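You operate a simulated robot arm through the tools that you are given. There is no shell and no other tool. Be economical: measure what you need, move in short steps, check, and stop when the job is done.

Carry out the task below with a simulated robot arm. There is one attempt and no reset: what you move stays moved.

JOB
Put things in order on the dining table. At the end: the brown polish tin stands where the green paper cup stood; the clear jam jar is on the white green-rimmed saucer; the green paper cup stands where the clear jam jar stood; the purple snack box (marked "RAISINS") stands on top of the silver cover with a black knob; whatever was shut is shut again. Leave all else as you found it, and nothing knocked over.

The check looks at the end state, three seconds after you hand in, the way a careful person would. Anything else that was tipped, shoved, dropped, spilled or broken makes it a failure. A push-on lid holds only when it is set on centred and level and pressed home; a screw cap is set on level and turned clockwise until tight.

ROBOT AND FRAMES
A 5-joint arm with a two-finger parallel gripper, fixed in place. Base frame: the origin is at the foot of the arm, x ahead of it, y to its left, z up; the work surface is at about z = -0.003. Units: m, rad, N and s.
With the tool pointing down near the work surface it reaches from about 0.26 to 0.68 m from the base axis. Its first joint turns from -1.152 to 1.152 rad. The tool tilts only in the upright plane through the base axis and itself; it spins freely about its own axis. Payload 2.9 kg.
Tool frame: the origin (TCP) lies between the finger pads and is the grasp point; the fingertips stand 0.03 m ahead of it; z points along the fingers, y is the line along which they close. The gripper opens to 0.11 m. The fingers are 0.02 m wide and 0.01 m thick; the gripper's body (0.048 by 0.112 m) begins 0.055 m behind the TCP.
Orientation is told as [roll, pitch, yaw] about the base's x, y, z axes, in that order, counted from this pose: with the fingers straight down and closing along the base's y, the tool's x points along the base's -x, its y along +y and its z along -z.

CONTROLS
- The arm moves only by the tool send_rows. Its argument "motion" is a list of rows, each an object (a shift or turn left out is 0, a gripper value left out holds the last) with "translation": the shift along the base's x, y, z in m, a list of three; "delta_rot": the turn, a rotation vector about the base's x, y, z in rad, a list of three. In form: [{"translation": [x, y, z], "delta_rot": [ax, ay, az]}, ...]. A call has 1 to 20 rows; each row is the pose to reach, as a shift and turn from the pose commanded when the call began. "hand" is the gripper command, from -1 (shut) to 1 (fully open), values between in proportion, set as the call begins (left out, the last holds). A row lasts 0.2 s, in which the tool goes at most 0.05 m and 0.15 rad; a call with a longer step from one row to the next is refused whole, and so is a gripper value outside its range. Where a pose cannot be reached the arm comes as near as it can. A force on the tool above 40 N (or 10 N above the force at the start of the call, whichever is more), or a blocked arm, ends the call early, and 0.2 s more pass. Each finger travels about 0.108 m/s and halts on what it meets, pressing with about 31 N; the grip force reading is that of the motor and also rises with nothing between the fingers. The clock runs only during rows and for 0.2 s after the last one: add rows that repeat a pose to give the fingers time. It gives the time, the measured TCP pose, the force on the tool (base axes), the opening and the grip force at its end, in the units of the frame above (readings bear some noise).
- Cameras (640 x 400 px; columns grow to the right, rows downward): "scene" is fixed at [0.0325, -0.4467, 0.6117]; the picture's right is [0.82, -0.57, 0.00], its down [-0.29, -0.42, -0.86] and it looks along [0.49, 0.71, -0.51] (base axes); focal length 319 px, centre (320, 200). "wrist" rides on the gripper at [0.072, 0.017, -0.103] in the tool frame; the picture's right is [-0.23, 0.97, 0.00], its down [-0.76, -0.18, -0.62] and it looks along [-0.61, -0.14, 0.78] (tool axes); focal length 222 px, centre (320, 200). There is no depth. A picture from a camera that has moved, and an enlarged one, comes with that camera's place and axes in the base frame and with its lens.
- snapshot(camera): a new picture of that camera. The clock stands still meanwhile.
- close_up(camera, box): a new picture of the part [left, top, right, bottom] of that camera's present view, enlarged. The clock stands still meanwhile.
- sign_off(): hands the job in; it is judged then, once.

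Go step by step. Nothing tells you positions but the pictures and the camera data: compare them with the known pose of the tool, close in by small moves and look again before you grip or let go. The budget is 120 turns and 84 pictures, counting those below and the enlarged ones. Unless the task says otherwise, let go and move clear before handing in, and close with one line.

The tools are called after "Emit:" as a command line: name --argument value ..., lists and objects as JSON in quotes. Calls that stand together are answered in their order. send_rows: Moves the arm, as the interface text tells. Its arguments: {"type":"object","properties":{"motion":{"type":"array","items":{"type":"object","properties":{"translation":{"type":"array","items":{"type":"number"}},"delta_rot":{"type":"array","items":{"type":"number"}}}}},"hand":{"type":"number"}},"required":["motion"]} The other tools are called the same way: snapshot (camera) takes a picture; close_up (camera, box) takes an enlarged picture of a part of a camera's view; sign_off () hands the job in.

At the start:

```text
time: 0.0
eef_pos: [0.4277, 0.0115, 0.3351]
ee_rot: [0.001, 0.0, 0.001]
force: [0.2, -0.5, -0.7]
opening: 0.1099
finger_force: 0.0
```

scene: 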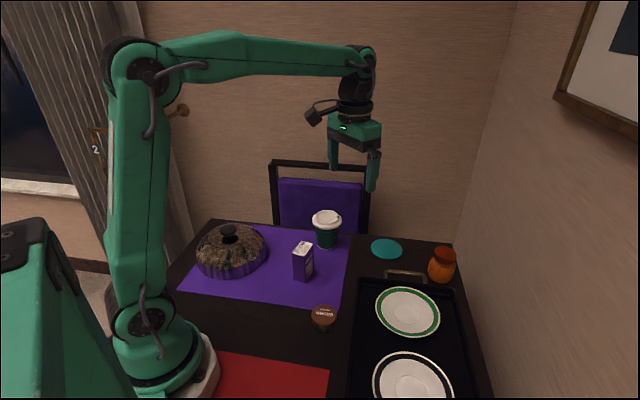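
wrist: 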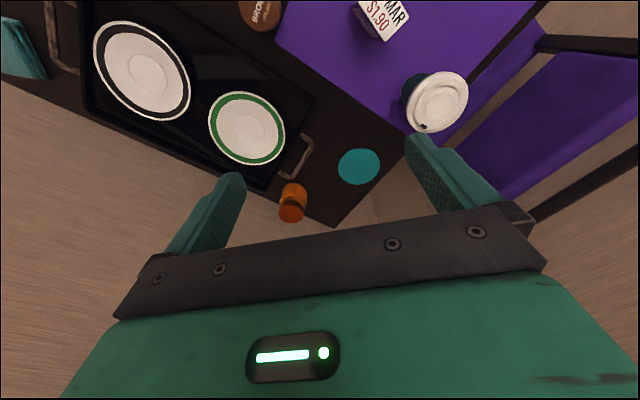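

I see the cover on the purple mat at left, the purple box and green cup beside it, the tin near the front, and the tray with two saucers and an orange jar at right. I'll take enlarged views first.

Emit:
close_up --camera "scene" --box '[180, 200, 360, 312]'

Emit:
close_up --camera "scene" --box '[300, 225, 480, 337]'

Emit:
close_up --camera "scene" --box '[200, 288, 380, 400]'

```text
3.56 times, centred on (270, 256) of scene
camera zoom: at [0.0325, -0.4467, 0.6117], right [0.82, -0.57, 0.0], down [-0.29, -0.42, -0.86], along [0.49, 0.71, -0.51], focal length 1135 px, centre (498, 1)
```

zoom: 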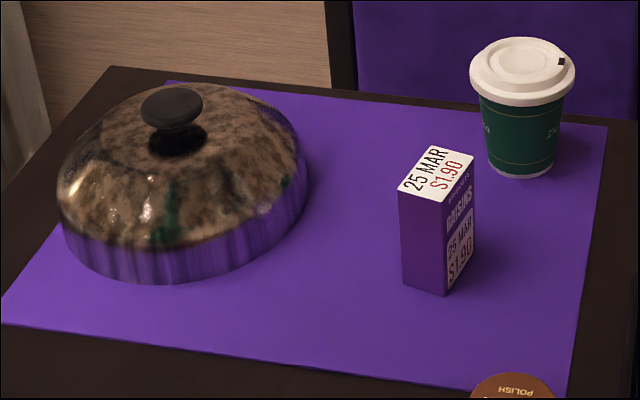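

```text
3.56 times, centred on (390, 281) of scene
camera zoom: at [0.0325, -0.4467, 0.6117], right [0.82, -0.57, 0.0], down [-0.29, -0.42, -0.86], along [0.49, 0.71, -0.51], focal length 1135 px, centre (71, -88)
```

zoom: 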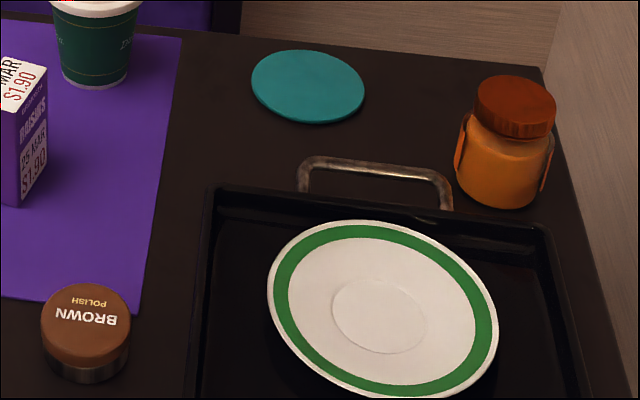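

```text
3.56 times, centred on (290, 344) of scene
camera zoom: at [0.0325, -0.4467, 0.6117], right [0.82, -0.57, 0.0], down [-0.29, -0.42, -0.86], along [0.49, 0.71, -0.51], focal length 1135 px, centre (427, -312)
```

zoom: 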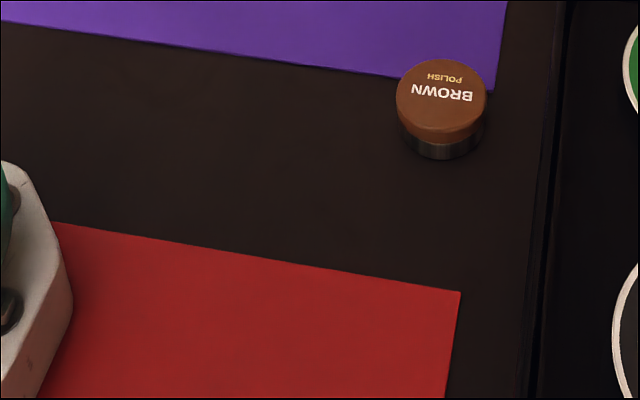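

Estimates so far: tin (.317,-.052), cup (.482,.17), jar (.657,-.108), green saucer (.483,-.147), box (.358,.105), cover knob (.23,.27). I'll start with the jar and hover near it for a closer look.

Emit:
send_rows --motion '[{"translation": [0.03, -0.02, -0.01]}, {"translation": [0.06, -0.045, -0.03]}, {"translation": [0.09, -0.07, -0.05]}, {"translation": [0.12, -0.09, -0.07]}, {"translation": [0.15, -0.11, -0.09]}, {"translation": [0.17, -0.12, -0.11]}, {"translation": [0.17, -0.12, -0.11]}]' --hand 1

Emit:
snapshot --camera "wrist"

```text
time: 1.6
eef_pos: [0.5974, -0.1087, 0.2263]
ee_rot: [0.001, 0.0, -0.001]
force: [-0.2, 0.1, 0.5]
opening: 0.1102
finger_force: 0.0
```

```text
78 pictures are left
camera wrist: at [0.5269, -0.0917, 0.3287], right [0.23, 0.97, 0.0], down [0.76, -0.18, 0.62], along [0.61, -0.14, -0.78], focal length 222 px, centre (320, 200)
```

wrist: 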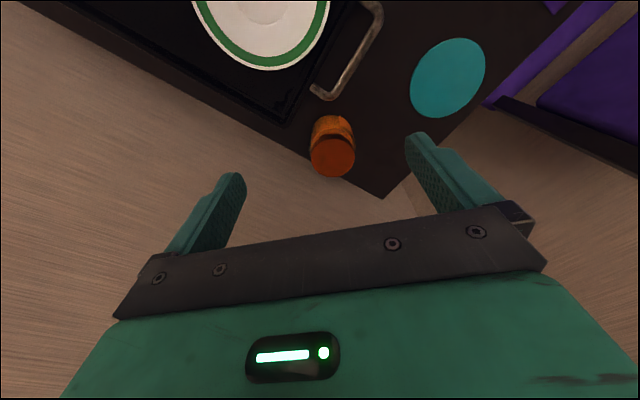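

The jar is in view; I'll enlarge it to understand its shape and the strips.

Emit:
close_up --camera "wrist" --box '[260, 60, 420, 200]'

Emit:
close_up --camera "scene" --box '[410, 235, 474, 295]'

```text
2.86 times, centred on (340, 130) of wrist
camera zoom: at [0.5269, -0.0917, 0.3287], right [0.23, 0.97, 0.0], down [0.76, -0.18, 0.62], along [0.61, -0.14, -0.78], focal length 635 px, centre (263, 400)
```

zoom: 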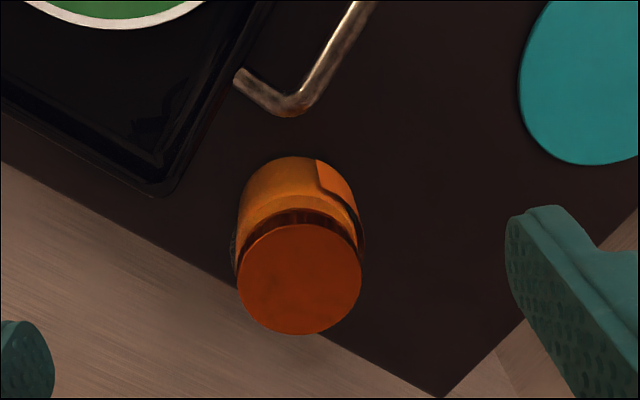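

```text
6.67 times, centred on (442, 265) of scene
camera zoom: at [0.0325, -0.4468, 0.6117], right [0.82, -0.57, 0.0], down [-0.29, -0.42, -0.86], along [0.49, 0.71, -0.51], focal length 2128 px, centre (-493, -233)
```

zoom: 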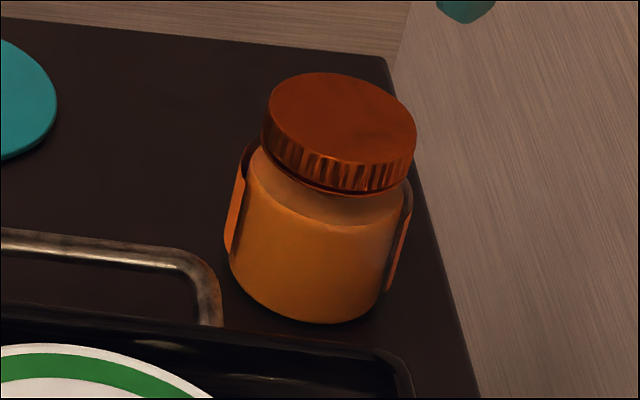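

The jar lid centre is about (.658,-.107). I'll move above it with the gripper partly closed to keep away from the tray corner.

Emit:
send_rows --motion '[{"translation": [0.03, 0.001, 0.0], "delta_rot": [0, 0, 0.1]}, {"translation": [0.06, 0.0015, -0.02], "delta_rot": [0, 0, 0.15]}, {"translation": [0.06, 0.0015, -0.06], "delta_rot": [0, 0, 0.15]}, {"translation": [0.06, 0.0015, -0.09], "delta_rot": [0, 0, 0.15]}, {"translation": [0.06, 0.0015, -0.09], "delta_rot": [0, 0, 0.15]}]' --hand 0.55

Emit:
snapshot --camera "wrist"

Emit:
close_up --camera "scene" --box '[370, 170, 530, 310]'

```text
time: 2.8
eef_pos: [0.6599, -0.1073, 0.1356]
ee_rot: [0.002, -0.001, 0.149]
force: [0.5, -0.3, 0.6]
opening: 0.0855
finger_force: 0.1
out of reach, approached as far as the arm can: row 2
```

```text
75 pictures are left
camera wrist: at [0.5861, -0.1015, 0.2386], right [0.08, 1.0, 0.0], down [0.78, -0.06, 0.62], along [0.62, -0.05, -0.78], focal length 222 px, centre (320, 200)
```

wrist: 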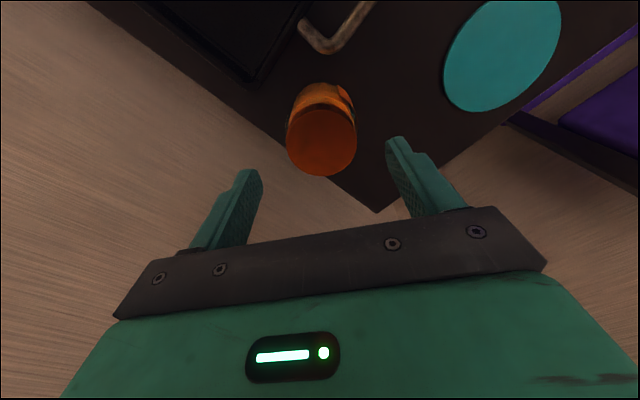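

```text
2.86 times, centred on (450, 240) of scene
camera zoom: at [0.0325, -0.4467, 0.6117], right [0.82, -0.57, 0.0], down [-0.29, -0.42, -0.86], along [0.49, 0.71, -0.51], focal length 912 px, centre (-51, 86)
```

zoom: 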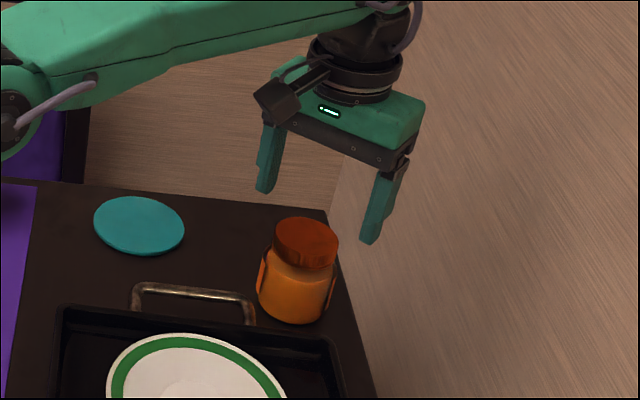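

Jar reads about (.655,-.106), between the fingers. I'll descend to grip height.

Emit:
send_rows --motion '[{"translation": [-0.004, 0.001, -0.02]}, {"translation": [-0.004, 0.001, -0.045]}, {"translation": [-0.004, 0.001, -0.07]}, {"translation": [-0.004, 0.001, -0.09]}, {"translation": [-0.004, 0.001, -0.09]}]'

Emit:
close_up --camera "scene" --box '[370, 190, 530, 310]'

Emit:
snapshot --camera "wrist"

```text
time: 4.0
eef_pos: [0.6541, -0.105, 0.045]
ee_rot: [0.001, -0.001, 0.15]
force: [-0.5, -0.2, 0.1]
opening: 0.0854
finger_force: 0.1
```

```text
3.33 times, centred on (450, 250) of scene
camera zoom: at [0.0325, -0.4467, 0.6117], right [0.82, -0.57, 0.0], down [-0.29, -0.42, -0.86], along [0.49, 0.71, -0.51], focal length 1064 px, centre (-113, 33)
```

zoom: 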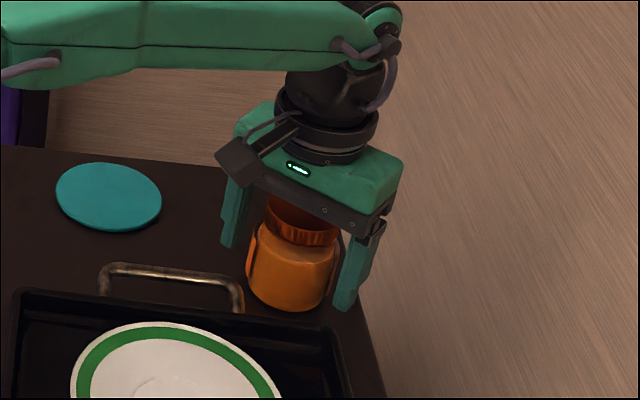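

```text
72 pictures are left
camera wrist: at [0.5815, -0.0995, 0.1482], right [0.08, 1.0, 0.0], down [0.78, -0.06, 0.62], along [0.62, -0.05, -0.78], focal length 222 px, centre (320, 200)
```

wrist: 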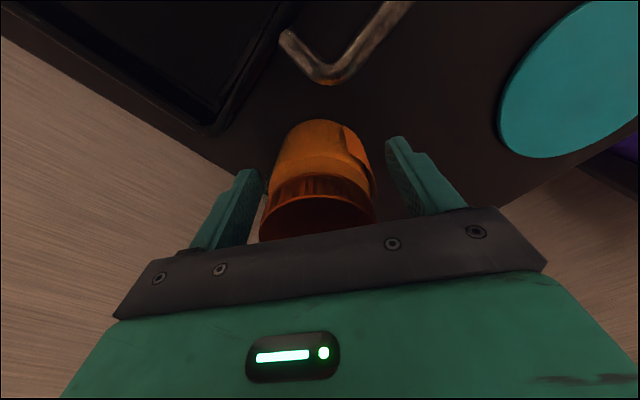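

The jar is between the fingers. Closing the grip.

Emit:
send_rows --motion '[{"translation": [0, 0, 0]}, {"translation": [0, 0, 0]}, {"translation": [0, 0, 0]}]' --hand -0.2

```text
time: 4.8
eef_pos: [0.6538, -0.1049, 0.0458]
ee_rot: [-0.001, -0.001, 0.15]
force: [0.7, 0.7, -0.5]
opening: 0.0632
finger_force: 30.9
```

Gripped at 0.063. Lifting and carrying it over the green-rimmed saucer.

Emit:
send_rows --motion '[{"translation": [0, 0, 0.02]}, {"translation": [0, 0, 0.06]}, {"translation": [0, 0, 0.09]}, {"translation": [-0.04, -0.01, 0.1]}, {"translation": [-0.08, -0.02, 0.1]}, {"translation": [-0.12, -0.03, 0.1]}, {"translation": [-0.155, -0.038, 0.1]}, {"translation": [-0.171, -0.042, 0.1]}, {"translation": [-0.171, -0.042, 0.1]}]'

Emit:
snapshot --camera "wrist"

Emit:
close_up --camera "scene" --box '[330, 220, 510, 340]'

```text
time: 6.8
eef_pos: [0.482, -0.1461, 0.1456]
ee_rot: [0.0, 0.001, 0.15]
force: [-0.2, 0.1, -2.0]
opening: 0.0633
finger_force: 30.9
```

```text
71 pictures are left
camera wrist: at [0.4089, -0.1407, 0.2475], right [0.08, 1.0, 0.0], down [0.78, -0.06, 0.62], along [0.62, -0.05, -0.78], focal length 222 px, centre (320, 200)
```

wrist: 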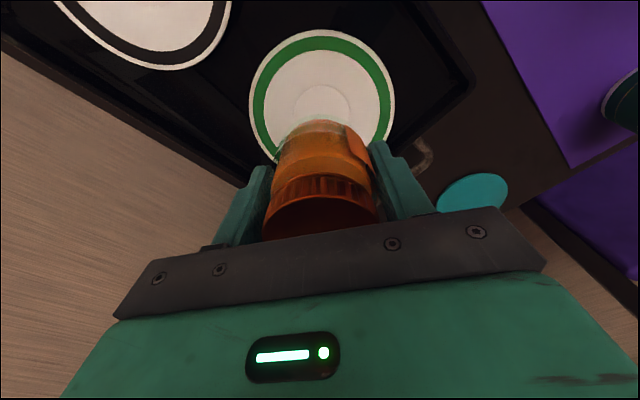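

```text
3.33 times, centred on (420, 280) of scene
camera zoom: at [0.0325, -0.4467, 0.6117], right [0.82, -0.57, 0.0], down [-0.29, -0.42, -0.86], along [0.49, 0.71, -0.51], focal length 1064 px, centre (-13, -67)
```

zoom: 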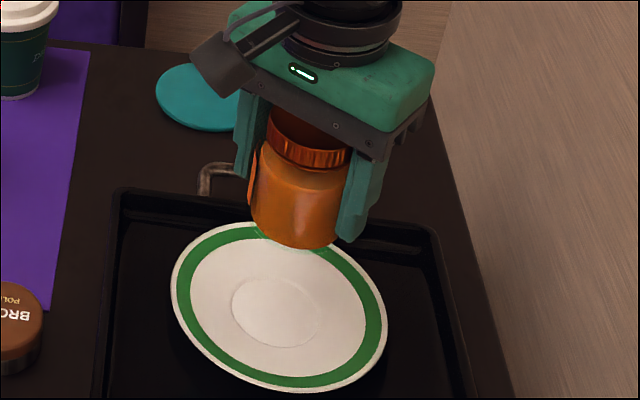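

The jar is roughly above the saucer's well. I'll lower partway and check centring.

Emit:
send_rows --motion '[{"translation": [0.001, 0, -0.03]}, {"translation": [0.002, 0, -0.055]}, {"translation": [0.002, 0, -0.065]}, {"translation": [0.002, 0, -0.065]}]'

Emit:
close_up --camera "wrist" --box '[220, 20, 420, 145]'

Emit:
close_up --camera "scene" --box '[330, 220, 510, 340]'

```text
time: 7.8
eef_pos: [0.4839, -0.1466, 0.0802]
ee_rot: [0.0, 0.0, 0.15]
force: [1.2, 0.9, -1.6]
opening: 0.063
finger_force: 30.8
```

```text
3.20 times, centred on (320, 82) of wrist
camera zoom: at [0.4121, -0.141, 0.1828], right [0.08, 1.0, 0.0], down [0.78, -0.06, 0.62], along [0.62, -0.05, -0.78], focal length 711 px, centre (320, 576)
```

zoom: 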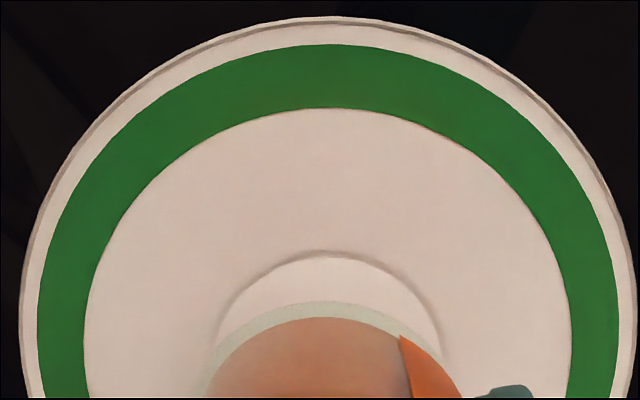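

```text
3.33 times, centred on (420, 280) of scene
camera zoom: at [0.0325, -0.4467, 0.6117], right [0.82, -0.57, 0.0], down [-0.29, -0.42, -0.86], along [0.49, 0.71, -0.51], focal length 1064 px, centre (-13, -67)
```

zoom: 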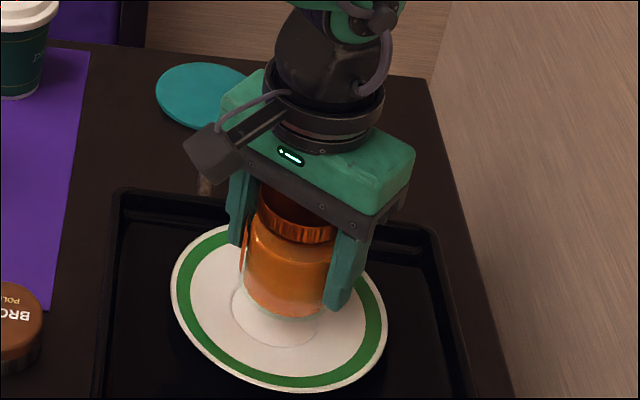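

Centring looks right within a few mm. Lowering slowly to contact.

Emit:
send_rows --motion '[{"translation": [0, 0.002, -0.008]}, {"translation": [0, 0.002, -0.014]}, {"translation": [0, 0.002, -0.018]}, {"translation": [0, 0.002, -0.018]}]'

Emit:
close_up --camera "scene" --box '[350, 260, 450, 340]'

```text
time: 8.8
eef_pos: [0.4849, -0.145, 0.0622]
ee_rot: [0.0, 0.001, 0.151]
force: [-0.6, 0.1, -1.7]
opening: 0.0634
finger_force: 31.0
```

```text
5.00 times, centred on (400, 300) of scene
camera zoom: at [0.0325, -0.4467, 0.6117], right [0.82, -0.57, 0.0], down [-0.29, -0.42, -0.86], along [0.49, 0.71, -0.51], focal length 1596 px, centre (-80, -300)
```

zoom: 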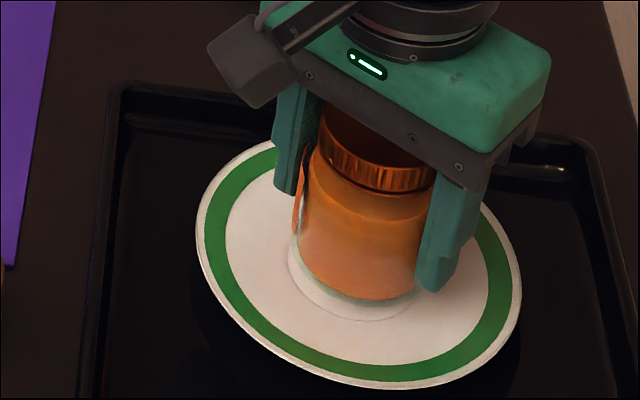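

Emit:
send_rows --motion '[{"translation": [0, 0, -0.002]}, {"translation": [0, 0, -0.003]}, {"translation": [0, 0, -0.004]}, {"translation": [0, 0, -0.005]}, {"translation": [0, 0, -0.005]}]'

```text
time: 10.0
eef_pos: [0.4847, -0.1455, 0.0573]
ee_rot: [0.0, 0.0, 0.148]
force: [-1.8, 0.6, -0.5]
opening: 0.0636
finger_force: 31.2
```

No clear contact yet; continuing down in 1 mm steps.

Emit:
send_rows --motion '[{"translation": [0, 0, -0.001]}, {"translation": [0, 0, -0.002]}, {"translation": [0, 0, -0.002]}]'

Emit:
close_up --camera "scene" --box '[370, 270, 430, 325]'

```text
time: 10.8
eef_pos: [0.4855, -0.1462, 0.0564]
ee_rot: [0.001, -0.003, 0.149]
force: [-8.2, 2.3, 17.5]
opening: 0.0632
finger_force: 31.9
```

```text
7.27 times, centred on (400, 298) of scene
camera zoom: at [0.0323, -0.4467, 0.6117], right [0.82, -0.57, 0.0], down [-0.29, -0.42, -0.86], along [0.49, 0.71, -0.51], focal length 2322 px, centre (-262, -509)
```

zoom: 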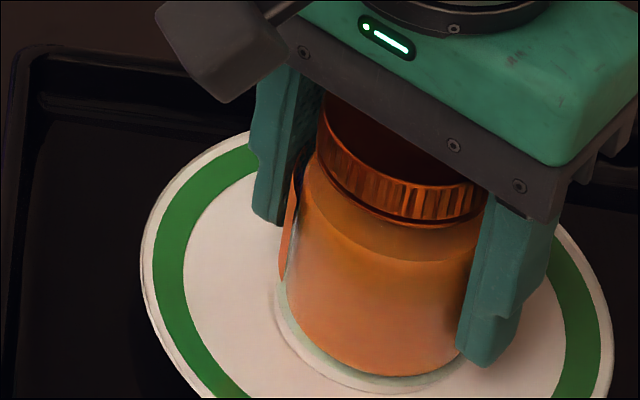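

Contact made. Easing up slightly and releasing.

Emit:
send_rows --motion '[{"translation": [-0.0015, 0.0005, 0.001]}, {"translation": [-0.0015, 0.0005, 0.0005]}]'

Emit:
send_rows --motion '[{"translation": [0, 0, 0]}, {"translation": [0, 0, 0]}, {"translation": [0, 0, 0]}]' --hand 0.5

Emit:
close_up --camera "scene" --box '[360, 260, 440, 330]'

```text
time: 11.4
eef_pos: [0.4834, -0.145, 0.0554]
ee_rot: [0.0, -0.003, 0.15]
force: [2.0, -1.6, 6.0]
opening: 0.0633
finger_force: 30.3
```

```text
time: 12.2
eef_pos: [0.4838, -0.1445, 0.055]
ee_rot: [0.0, -0.001, 0.15]
force: [-0.2, 1.0, -0.1]
opening: 0.0824
finger_force: 0.0
```

```text
5.71 times, centred on (400, 295) of scene
camera zoom: at [0.0325, -0.4467, 0.6117], right [0.82, -0.57, 0.0], down [-0.29, -0.42, -0.86], along [0.49, 0.71, -0.51], focal length 1824 px, centre (-137, -343)
```

zoom: 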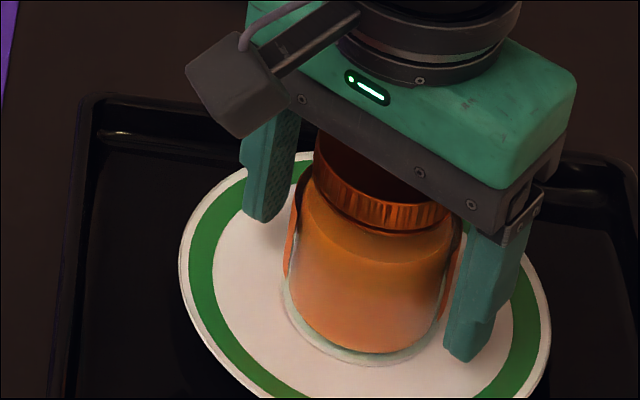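

The jar stands on the saucer. Since the box lies on my approach line to the cup, I'll do the box next: rise and hover over it.

Emit:
send_rows --motion '[{"translation": [0, 0, 0.02]}, {"translation": [0, 0, 0.06]}, {"translation": [0, 0, 0.105]}, {"translation": [0, 0, 0.15]}, {"translation": [-0.02, 0.03, 0.175], "delta_rot": [0, 0, 0.1]}, {"translation": [-0.04, 0.07, 0.185], "delta_rot": [0, 0, 0.2]}, {"translation": [-0.06, 0.11, 0.185], "delta_rot": [0, 0, 0.3]}, {"translation": [-0.08, 0.15, 0.185], "delta_rot": [0, 0, 0.37]}, {"translation": [-0.1, 0.185, 0.185], "delta_rot": [0, 0, 0.37]}, {"translation": [-0.12, 0.22, 0.185], "delta_rot": [0, 0, 0.37]}, {"translation": [-0.144, 0.245, 0.185], "delta_rot": [0, 0, 0.37]}, {"translation": [-0.144, 0.245, 0.185], "delta_rot": [0, 0, 0.37]}]'

Emit:
snapshot --camera "wrist"

Emit:
snapshot --camera "scene"

```text
time: 14.8
eef_pos: [0.3402, 0.1007, 0.2409]
ee_rot: [-0.001, -0.003, 0.519]
force: [-0.1, -1.1, 0.2]
opening: 0.0826
finger_force: 0.1
```

```text
64 pictures are left
camera wrist: at [0.2699, 0.0798, 0.3437], right [-0.29, 0.96, 0.0], down [0.75, 0.22, 0.62], along [0.6, 0.18, -0.78], focal length 222 px, centre (320, 200)
```

wrist: 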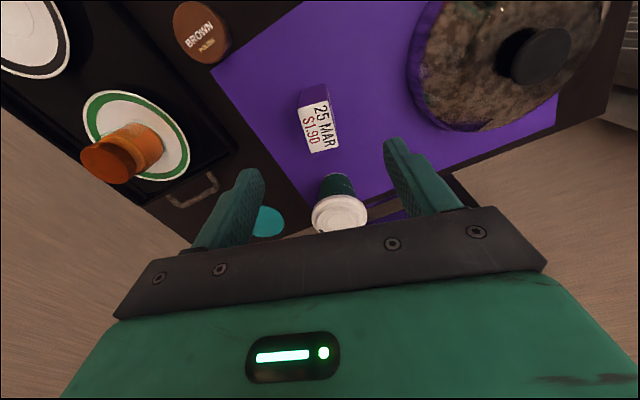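

```text
63 pictures are left
```

scene: 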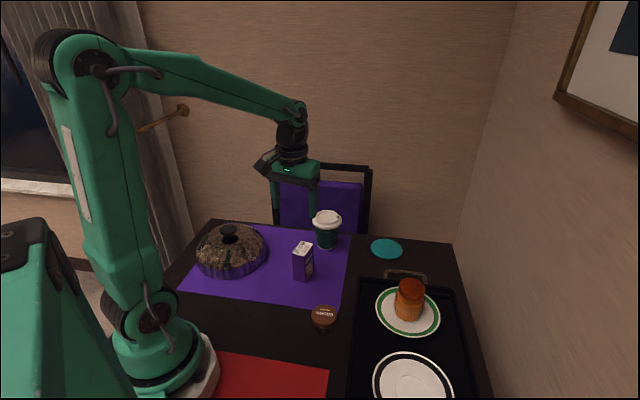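

Jar is stable on the saucer. Enlarging the box and knob in the wrist view.

Emit:
close_up --camera "wrist" --box '[280, 70, 360, 170]'

Emit:
close_up --camera "wrist" --box '[400, 0, 620, 137]'

```text
4.00 times, centred on (320, 120) of wrist
camera zoom: at [0.2699, 0.0798, 0.3437], right [-0.29, 0.96, 0.0], down [0.75, 0.22, 0.62], along [0.6, 0.18, -0.78], focal length 888 px, centre (320, 520)
```

zoom: 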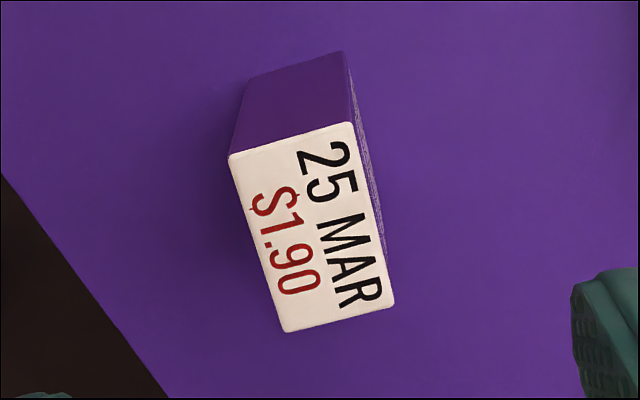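

```text
2.91 times, centred on (510, 68) of wrist
camera zoom: at [0.2699, 0.0798, 0.3437], right [-0.29, 0.96, 0.0], down [0.75, 0.22, 0.62], along [0.6, 0.18, -0.78], focal length 646 px, centre (-233, 582)
```

zoom: 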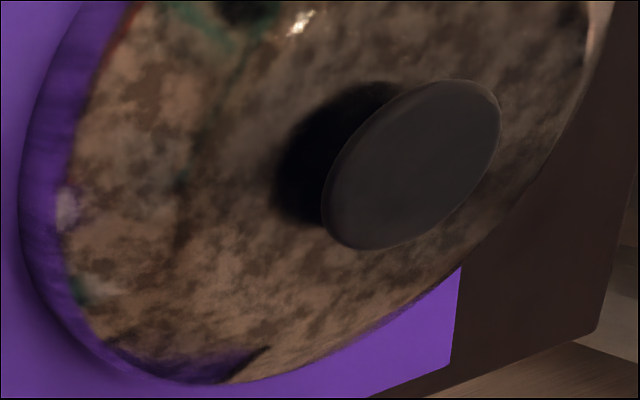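

Box centre ≈ (.361,.106), yaw ≈ .55, top z ≈ .092; knob ≈ (.233,.289), top about z .095. Descending on the box.

Emit:
send_rows --motion '[{"translation": [0.02, 0.005, -0.03], "delta_rot": [0, 0, 0.03]}, {"translation": [0.02, 0.005, -0.07], "delta_rot": [0, 0, 0.03]}, {"translation": [0.02, 0.005, -0.11], "delta_rot": [0, 0, 0.03]}, {"translation": [0.02, 0.005, -0.15], "delta_rot": [0, 0, 0.03]}, {"translation": [0.02, 0.005, -0.178], "delta_rot": [0, 0, 0.03]}, {"translation": [0.02, 0.005, -0.178], "delta_rot": [0, 0, 0.03]}]'

Emit:
snapshot --camera "wrist"

Emit:
close_up --camera "scene" --box '[230, 190, 390, 300]'

```text
time: 16.2
eef_pos: [0.3599, 0.1062, 0.0616]
ee_rot: [0.0, 0.0, 0.55]
force: [0.4, 0.7, -0.5]
opening: 0.0824
finger_force: 0.0
```

```text
60 pictures are left
camera wrist: at [0.2913, 0.0819, 0.166], right [-0.32, 0.95, 0.0], down [0.74, 0.25, 0.62], along [0.59, 0.2, -0.78], focal length 222 px, centre (320, 200)
```

wrist: 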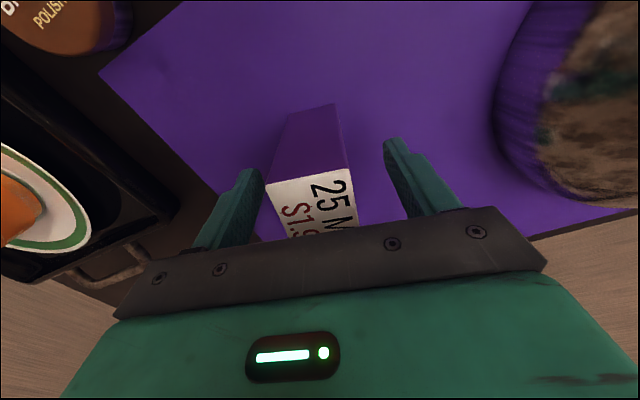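

```text
3.64 times, centred on (310, 245) of scene
camera zoom: at [0.0325, -0.4467, 0.6117], right [0.82, -0.57, 0.0], down [-0.29, -0.42, -0.86], along [0.49, 0.71, -0.51], focal length 1161 px, centre (356, 36)
```

zoom: 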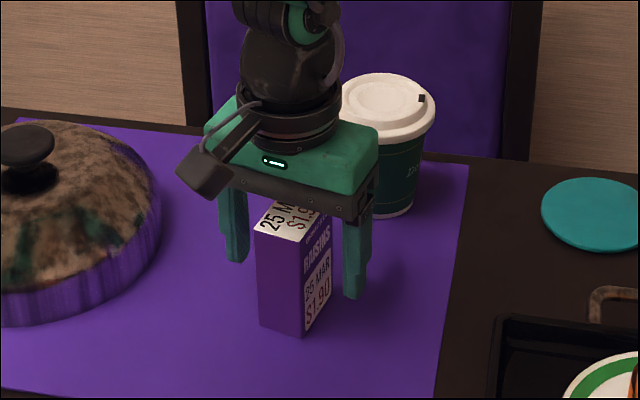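

The box is between the fingers. Closing.

Emit:
send_rows --motion '[{"translation": [0, 0, 0]}, {"translation": [0, 0, 0]}, {"translation": [0, 0, 0]}, {"translation": [0, 0, 0]}]' --hand -0.6

```text
time: 17.2
eef_pos: [0.3613, 0.1042, 0.0622]
ee_rot: [0.002, 0.001, 0.549]
force: [-0.7, -0.3, -0.2]
opening: 0.0355
finger_force: 31.3
```

Gripped. Lifting and carrying above the knob with margin.

Emit:
send_rows --motion '[{"translation": [0, 0, 0.03]}, {"translation": [0, 0, 0.075]}, {"translation": [0, 0, 0.12]}, {"translation": [0, 0, 0.16]}, {"translation": [-0.025, 0.035, 0.165]}, {"translation": [-0.05, 0.07, 0.165]}, {"translation": [-0.075, 0.105, 0.165]}, {"translation": [-0.1, 0.14, 0.165]}, {"translation": [-0.128, 0.175, 0.165]}, {"translation": [-0.128, 0.18, 0.165]}, {"translation": [-0.128, 0.18, 0.165]}]'

Emit:
close_up --camera "scene" --box '[170, 150, 330, 290]'

Emit:
snapshot --camera "wrist"

```text
time: 19.6
eef_pos: [0.2308, 0.2856, 0.2271]
ee_rot: [0.0, -0.001, 0.55]
force: [-0.6, 0.6, -0.6]
opening: 0.0357
finger_force: 31.1
```

```text
2.86 times, centred on (250, 220) of scene
camera zoom: at [0.0325, -0.4467, 0.6117], right [0.82, -0.57, 0.0], down [-0.29, -0.42, -0.86], along [0.49, 0.71, -0.51], focal length 912 px, centre (520, 143)
```

zoom: 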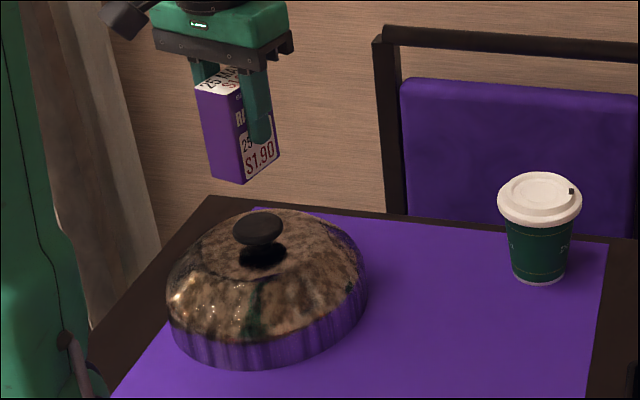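

```text
57 pictures are left
camera wrist: at [0.1621, 0.2618, 0.3311], right [-0.32, 0.95, 0.0], down [0.74, 0.25, 0.62], along [0.59, 0.2, -0.78], focal length 222 px, centre (320, 200)
```

wrist: 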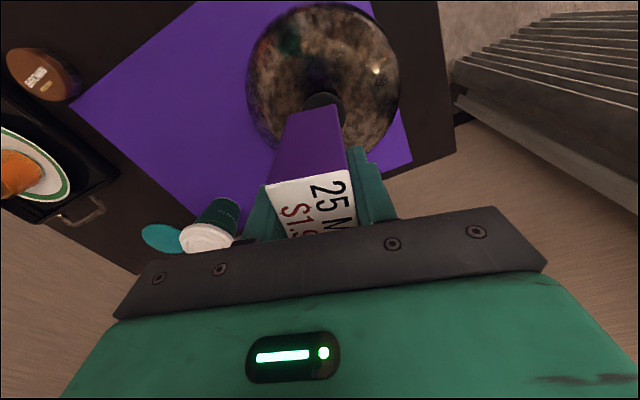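

Box alignment over the knob looks near; I'll lower to ~2 cm above and look from both cameras.

Emit:
send_rows --motion '[{"translation": [0, 0, -0.02]}, {"translation": [0, 0, -0.035]}, {"translation": [0, 0, -0.045]}, {"translation": [0, 0, -0.045]}]'

Emit:
close_up --camera "scene" --box '[190, 190, 270, 260]'

Emit:
close_up --camera "wrist" --box '[240, 50, 420, 190]'

```text
time: 20.6
eef_pos: [0.232, 0.2868, 0.1827]
ee_rot: [0.0, 0.001, 0.55]
force: [0.4, -0.2, -0.2]
opening: 0.0356
finger_force: 31.5
```

```text
5.71 times, centred on (230, 225) of scene
camera zoom: at [0.0325, -0.4467, 0.6117], right [0.82, -0.57, 0.0], down [-0.29, -0.42, -0.86], along [0.49, 0.71, -0.51], focal length 1824 px, centre (834, 57)
```

zoom: 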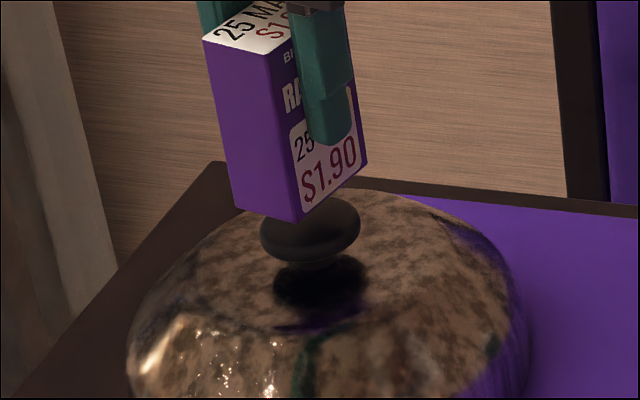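

```text
2.86 times, centred on (330, 120) of wrist
camera zoom: at [0.1625, 0.262, 0.2857], right [-0.32, 0.95, 0.0], down [0.74, 0.25, 0.62], along [0.59, 0.2, -0.78], focal length 635 px, centre (291, 429)
```

zoom: 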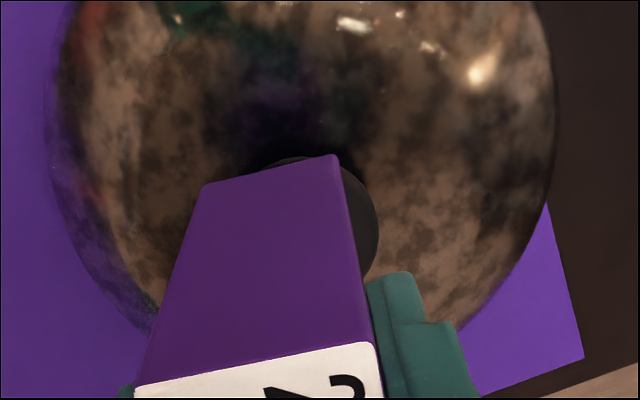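

Box and knob agree within ~2 mm. Small y correction, then lower slowly to contact near TCP z ≈ .158.

Emit:
send_rows --motion '[{"translation": [0, 0.0015, -0.008]}, {"translation": [0, 0.0015, -0.014]}, {"translation": [0, 0.0015, -0.017]}, {"translation": [0, 0.0015, -0.019]}, {"translation": [0, 0.0015, -0.019]}]'

Emit:
close_up --camera "scene" --box '[200, 200, 264, 250]'

```text
time: 21.8
eef_pos: [0.2305, 0.2878, 0.1634]
ee_rot: [-0.001, 0.0, 0.55]
force: [-0.5, -0.7, -0.2]
opening: 0.0357
finger_force: 31.6
```

```text
8.00 times, centred on (232, 225) of scene
camera zoom: at [0.0325, -0.4467, 0.6117], right [0.82, -0.57, 0.0], down [-0.29, -0.42, -0.86], along [0.49, 0.71, -0.51], focal length 2554 px, centre (1024, 0)
```

zoom: 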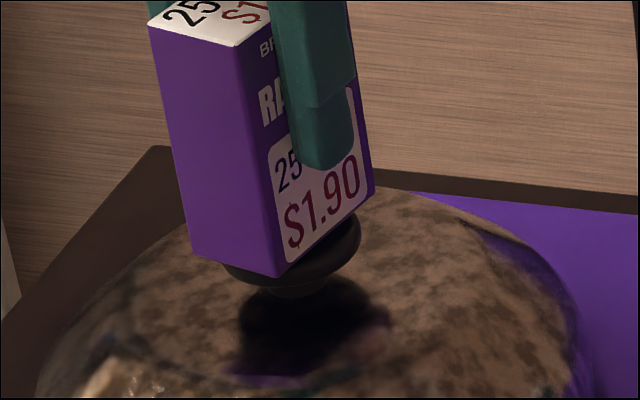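

Emit:
send_rows --motion '[{"translation": [0.001, 0, -0.002]}, {"translation": [0.001, 0, -0.003]}, {"translation": [0.001, 0, -0.004]}, {"translation": [0.001, 0, -0.004]}]'

```text
time: 22.8
eef_pos: [0.2323, 0.2861, 0.1605]
ee_rot: [-0.001, -0.002, 0.55]
force: [-0.3, -0.9, 4.6]
opening: 0.0354
finger_force: 30.6
```

Contact is beginning; one more mm then look.

Emit:
send_rows --motion '[{"translation": [0, 0, -0.001]}, {"translation": [0, 0, -0.001]}]'

Emit:
close_up --camera "scene" --box '[200, 200, 264, 250]'

Emit:
close_up --camera "wrist" --box '[260, 80, 380, 160]'

```text
time: 23.4
eef_pos: [0.2333, 0.2876, 0.1599]
ee_rot: [0.0, -0.001, 0.548]
force: [-5.6, -5.2, 25.7]
opening: 0.0355
finger_force: 31.3
```

```text
8.00 times, centred on (232, 225) of scene
camera zoom: at [0.0324, -0.4468, 0.6116], right [0.82, -0.57, 0.0], down [-0.29, -0.42, -0.86], along [0.49, 0.71, -0.51], focal length 2554 px, centre (1024, 0)
```

zoom: 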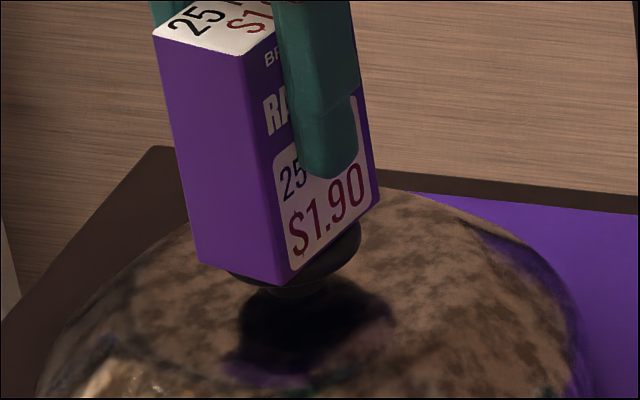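

```text
5.00 times, centred on (320, 120) of wrist
camera zoom: at [0.1632, 0.2631, 0.263], right [-0.32, 0.95, 0.0], down [0.74, 0.25, 0.62], along [0.59, 0.2, -0.78], focal length 1111 px, centre (320, 600)
```

zoom: 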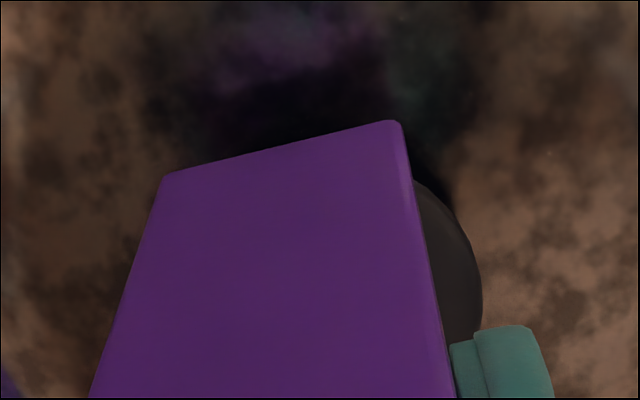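

Well centred on the knob. Relieving the pressure, then releasing gently.

Emit:
send_rows --motion '[{"translation": [-0.0005, 0.0005, 0.001]}, {"translation": [-0.0005, 0.0005, 0.001]}]'

Emit:
send_rows --motion '[{"translation": [0, 0, 0]}, {"translation": [0, 0, 0]}, {"translation": [0, 0, 0]}]' --hand 0.1

Emit:
close_up --camera "scene" --box '[190, 180, 270, 250]'

```text
time: 24.0
eef_pos: [0.2313, 0.2874, 0.1605]
ee_rot: [0.0, -0.001, 0.549]
force: [4.9, -5.4, 16.8]
opening: 0.0357
finger_force: 30.9
```

```text
time: 24.8
eef_pos: [0.2312, 0.2859, 0.1597]
ee_rot: [0.0, -0.001, 0.549]
force: [1.0, 0.2, 0.3]
opening: 0.0606
finger_force: 0.1
```

```text
5.71 times, centred on (230, 215) of scene
camera zoom: at [0.0325, -0.4467, 0.6117], right [0.82, -0.57, 0.0], down [-0.29, -0.42, -0.86], along [0.49, 0.71, -0.51], focal length 1824 px, centre (834, 114)
```

zoom: 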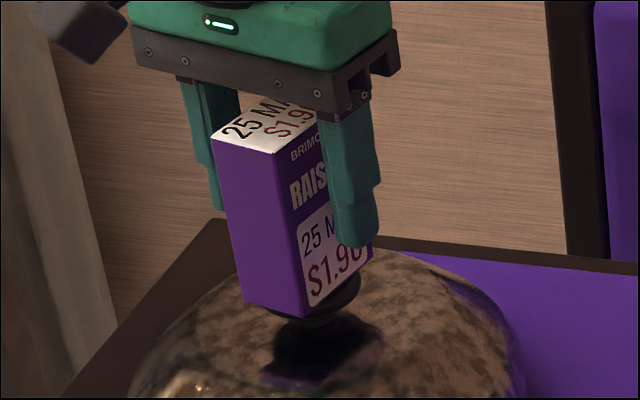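

The box stands on the knob. Rising straight up.

Emit:
send_rows --motion '[{"translation": [0, 0, 0.02]}, {"translation": [0, 0, 0.045]}, {"translation": [0, 0, 0.08]}, {"translation": [0, 0, 0.12]}, {"translation": [0, 0, 0.145]}, {"translation": [0, 0, 0.145]}]'

Emit:
send_rows --motion '[{"translation": [0.006, -0.009, 0], "delta_rot": [0, 0, 0.147]}, {"translation": [0.012, -0.018, 0], "delta_rot": [0, 0, 0.293]}, {"translation": [0.018, -0.027, 0], "delta_rot": [0, 0, 0.44]}, {"translation": [0.024, -0.036, 0], "delta_rot": [0, 0, 0.586]}, {"translation": [0.03, -0.045, 0], "delta_rot": [0, 0, 0.732]}, {"translation": [0.036, -0.054, 0], "delta_rot": [0, 0, 0.879]}, {"translation": [0.042, -0.063, 0], "delta_rot": [0, 0, 1.025]}, {"translation": [0.048, -0.072, 0], "delta_rot": [0, 0, 1.172]}, {"translation": [0.054, -0.081, 0], "delta_rot": [0, 0, 1.318]}, {"translation": [0.06, -0.09, 0], "delta_rot": [0, 0, 1.465]}, {"translation": [0.066, -0.099, 0], "delta_rot": [0, 0, 1.611]}, {"translation": [0.072, -0.108, 0], "delta_rot": [0, 0, 1.758]}, {"translation": [0.078, -0.117, 0], "delta_rot": [0, 0, 1.904]}, {"translation": [0.084, -0.126, 0], "delta_rot": [0, 0, 2.051]}, {"translation": [0.09, -0.135, 0], "delta_rot": [0, 0, 2.197]}, {"translation": [0.096, -0.144, 0], "delta_rot": [0, 0, 2.344]}, {"translation": [0.1, -0.15, 0], "delta_rot": [0, 0, 2.49]}, {"translation": [0.105, -0.158, 0], "delta_rot": [0, 0, 2.637]}, {"translation": [0.11, -0.165, 0], "delta_rot": [0, 0, 2.783]}, {"translation": [0.115, -0.168, 0], "delta_rot": [0, 0, 2.93]}]' --hand 1

Emit:
snapshot --camera "scene"

```text
time: 26.2
eef_pos: [0.231, 0.2874, 0.3055]
ee_rot: [0.001, -0.001, 0.55]
force: [-0.3, 0.2, -0.2]
opening: 0.0604
finger_force: 0.0
```

```text
time: 30.4
eef_pos: [0.3285, 0.1622, 0.3049]
ee_rot: [0.001, 0.0, -2.812]
force: [-0.4, -0.2, 0.6]
opening: 0.1097
finger_force: 0.1
out of reach, approached as far as the arm can: row 20
```

```text
50 pictures are left
```

scene: 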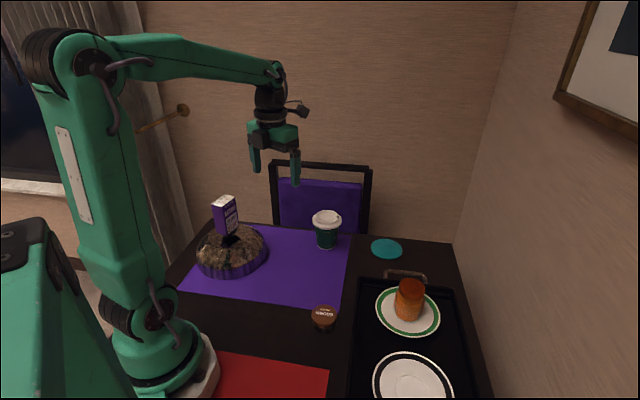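

The box stands well on the cover. The full 180° spin hits a joint limit, so I'll unspin and grip the cup with a ~55° forward tilt instead, fingers under the lid rim.

Emit:
send_rows --motion '[{"delta_rot": [0, 0, -0.15]}, {"delta_rot": [0, 0, -0.3]}, {"delta_rot": [0, 0, -0.45]}, {"delta_rot": [0, 0, -0.6]}, {"delta_rot": [0, 0, -0.75]}, {"delta_rot": [0, 0, -0.9]}, {"delta_rot": [0, 0, -1.05]}, {"delta_rot": [0, 0, -1.2]}, {"delta_rot": [0, 0, -1.35]}, {"delta_rot": [0, 0, -1.5]}, {"delta_rot": [0, 0, -1.65]}, {"delta_rot": [0, 0, -1.8]}, {"delta_rot": [0, 0, -1.95]}, {"delta_rot": [0, 0, -2.1]}, {"delta_rot": [0, 0, -2.25]}, {"delta_rot": [0, 0, -2.4]}, {"delta_rot": [0, 0, -2.55]}, {"delta_rot": [0, 0, -2.7]}, {"delta_rot": [0, 0, -2.85]}, {"delta_rot": [0, 0, -3.0]}]'

```text
time: 34.6
eef_pos: [0.3286, 0.1609, 0.3048]
ee_rot: [0.0, 0.0, 0.477]
force: [-0.1, 0.1, 0.3]
opening: 0.1102
finger_force: 0.0
```

Now align toward the cup and look.

Emit:
send_rows --motion '[{"translation": [0.006, -0.02, -0.012], "delta_rot": [0, 0, -0.07]}, {"translation": [0.011, -0.042, -0.025], "delta_rot": [0, 0, -0.14]}, {"translation": [0.011, -0.042, -0.025], "delta_rot": [0, 0, -0.14]}]'

Emit:
close_up --camera "wrist" --box '[230, 60, 410, 200]'

Emit:
close_up --camera "scene" --box '[290, 190, 370, 260]'

```text
time: 35.4
eef_pos: [0.3393, 0.1183, 0.2788]
ee_rot: [0.001, 0.0, 0.338]
force: [0.5, 0.3, -0.5]
opening: 0.1098
finger_force: 0.1
```

```text
2.86 times, centred on (320, 130) of wrist
camera zoom: at [0.2664, 0.1113, 0.3826], right [-0.11, 0.99, 0.0], down [0.78, 0.09, 0.62], along [0.62, 0.07, -0.78], focal length 635 px, centre (320, 400)
```

zoom: 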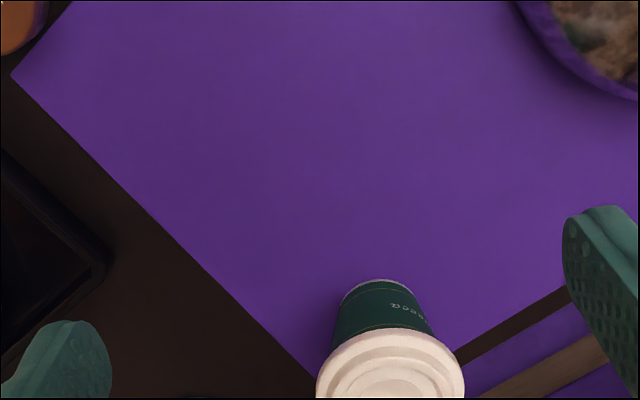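

```text
5.71 times, centred on (330, 225) of scene
camera zoom: at [0.0325, -0.4468, 0.6117], right [0.82, -0.57, 0.0], down [-0.29, -0.42, -0.86], along [0.49, 0.71, -0.51], focal length 1824 px, centre (263, 57)
```

zoom: 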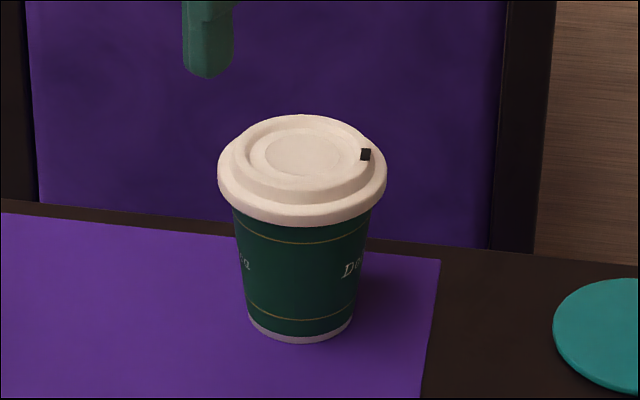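

Cup axis ≈ (.485,.175). Tilting the tool forward 55° at a staging point behind and above the cup.

Emit:
send_rows --motion '[{"translation": [0.004, 0.002, -0.01], "delta_rot": [0.0465, -0.129, 0]}, {"translation": [0.008, 0.004, -0.02], "delta_rot": [0.093, -0.258, 0]}, {"translation": [0.012, 0.006, -0.035], "delta_rot": [0.1395, -0.387, 0]}, {"translation": [0.016, 0.008, -0.05], "delta_rot": [0.186, -0.516, 0]}, {"translation": [0.02, 0.01, -0.07], "delta_rot": [0.2325, -0.645, 0]}, {"translation": [0.025, 0.012, -0.09], "delta_rot": [0.279, -0.774, 0]}, {"translation": [0.032, 0.0154, -0.11], "delta_rot": [0.3256, -0.903, 0]}, {"translation": [0.032, 0.0154, -0.13], "delta_rot": [0.3256, -0.903, 0]}, {"translation": [0.032, 0.0154, -0.149], "delta_rot": [0.3256, -0.903, 0]}, {"translation": [0.032, 0.0154, -0.149], "delta_rot": [0.3256, -0.903, 0]}]'

Emit:
snapshot --camera "wrist"

Emit:
snapshot --camera "scene"

```text
time: 37.6
eef_pos: [0.3893, 0.1415, 0.1328]
ee_rot: [0.011, -0.959, 0.335]
force: [0.3, -0.3, 0.4]
opening: 0.1098
finger_force: 0.0
out of reach, approached as far as the arm can: row 7, 8, 9, 10
```

```text
47 pictures are left
camera wrist: at [0.2658, 0.1145, 0.1327], right [-0.21, 0.96, 0.19], down [-0.01, -0.2, 0.98], along [0.98, 0.2, 0.05], focal length 222 px, centre (320, 200)
```

wrist: 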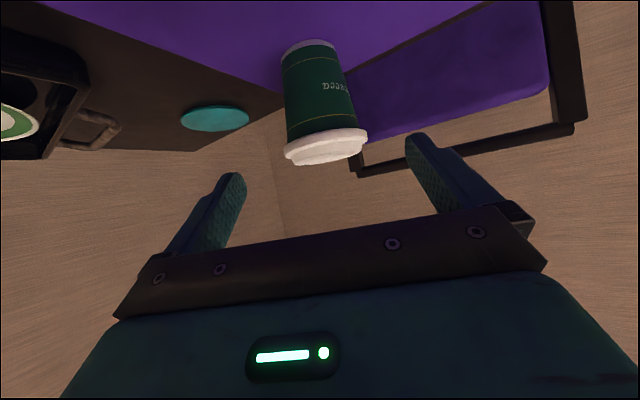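

```text
46 pictures are left
```

scene: 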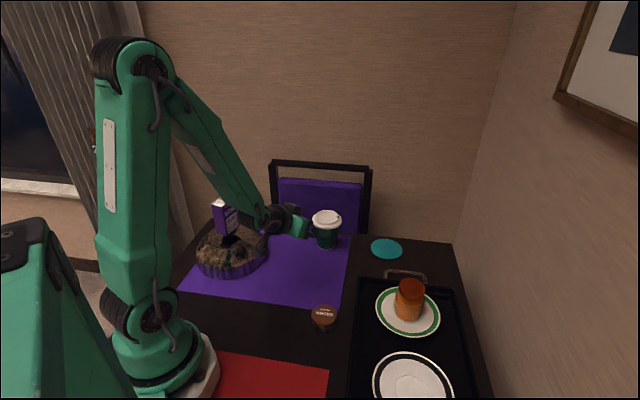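

The cup sits centred between the fingers at (.485,.176). Advancing along the tool axis, halfway first.

Emit:
send_rows --motion '[{"translation": [0.006, 0.002, -0.012]}, {"translation": [0.02, 0.007, -0.027]}, {"translation": [0.034, 0.0123, -0.04]}, {"translation": [0.048, 0.0174, -0.052]}, {"translation": [0.048, 0.0174, -0.052]}]'

Emit:
snapshot --camera "wrist"

Emit:
close_up --camera "scene" --box '[250, 180, 380, 280]'

```text
time: 38.8
eef_pos: [0.4364, 0.1588, 0.0815]
ee_rot: [0.012, -0.959, 0.334]
force: [-0.8, -0.1, -0.6]
opening: 0.1099
finger_force: 0.1
```

```text
45 pictures are left
camera wrist: at [0.314, 0.1322, 0.081], right [-0.21, 0.96, 0.19], down [-0.01, -0.2, 0.98], along [0.98, 0.2, 0.05], focal length 222 px, centre (320, 200)
```

wrist: 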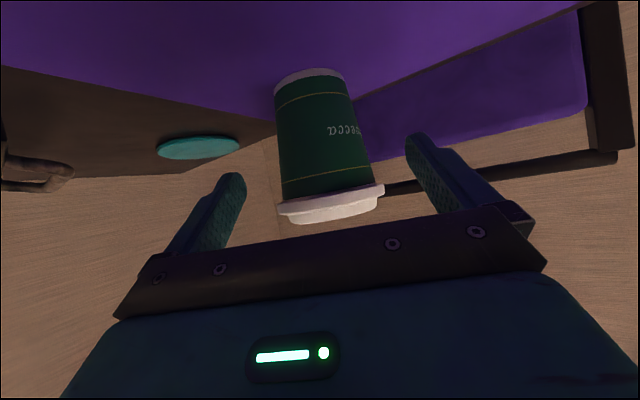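

```text
4.00 times, centred on (315, 230) of scene
camera zoom: at [0.0325, -0.4467, 0.6117], right [0.82, -0.57, 0.0], down [-0.29, -0.42, -0.86], along [0.49, 0.71, -0.51], focal length 1277 px, centre (340, 80)
```

zoom: 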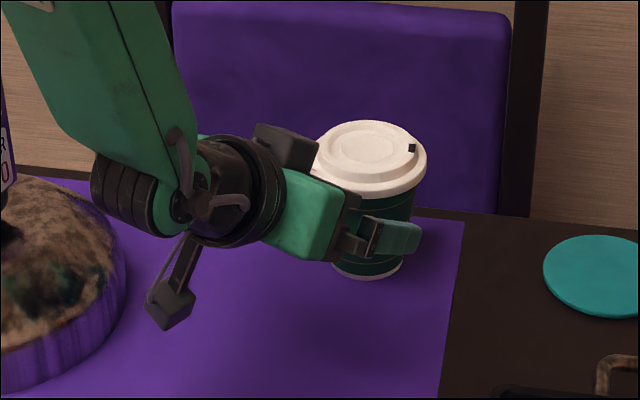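

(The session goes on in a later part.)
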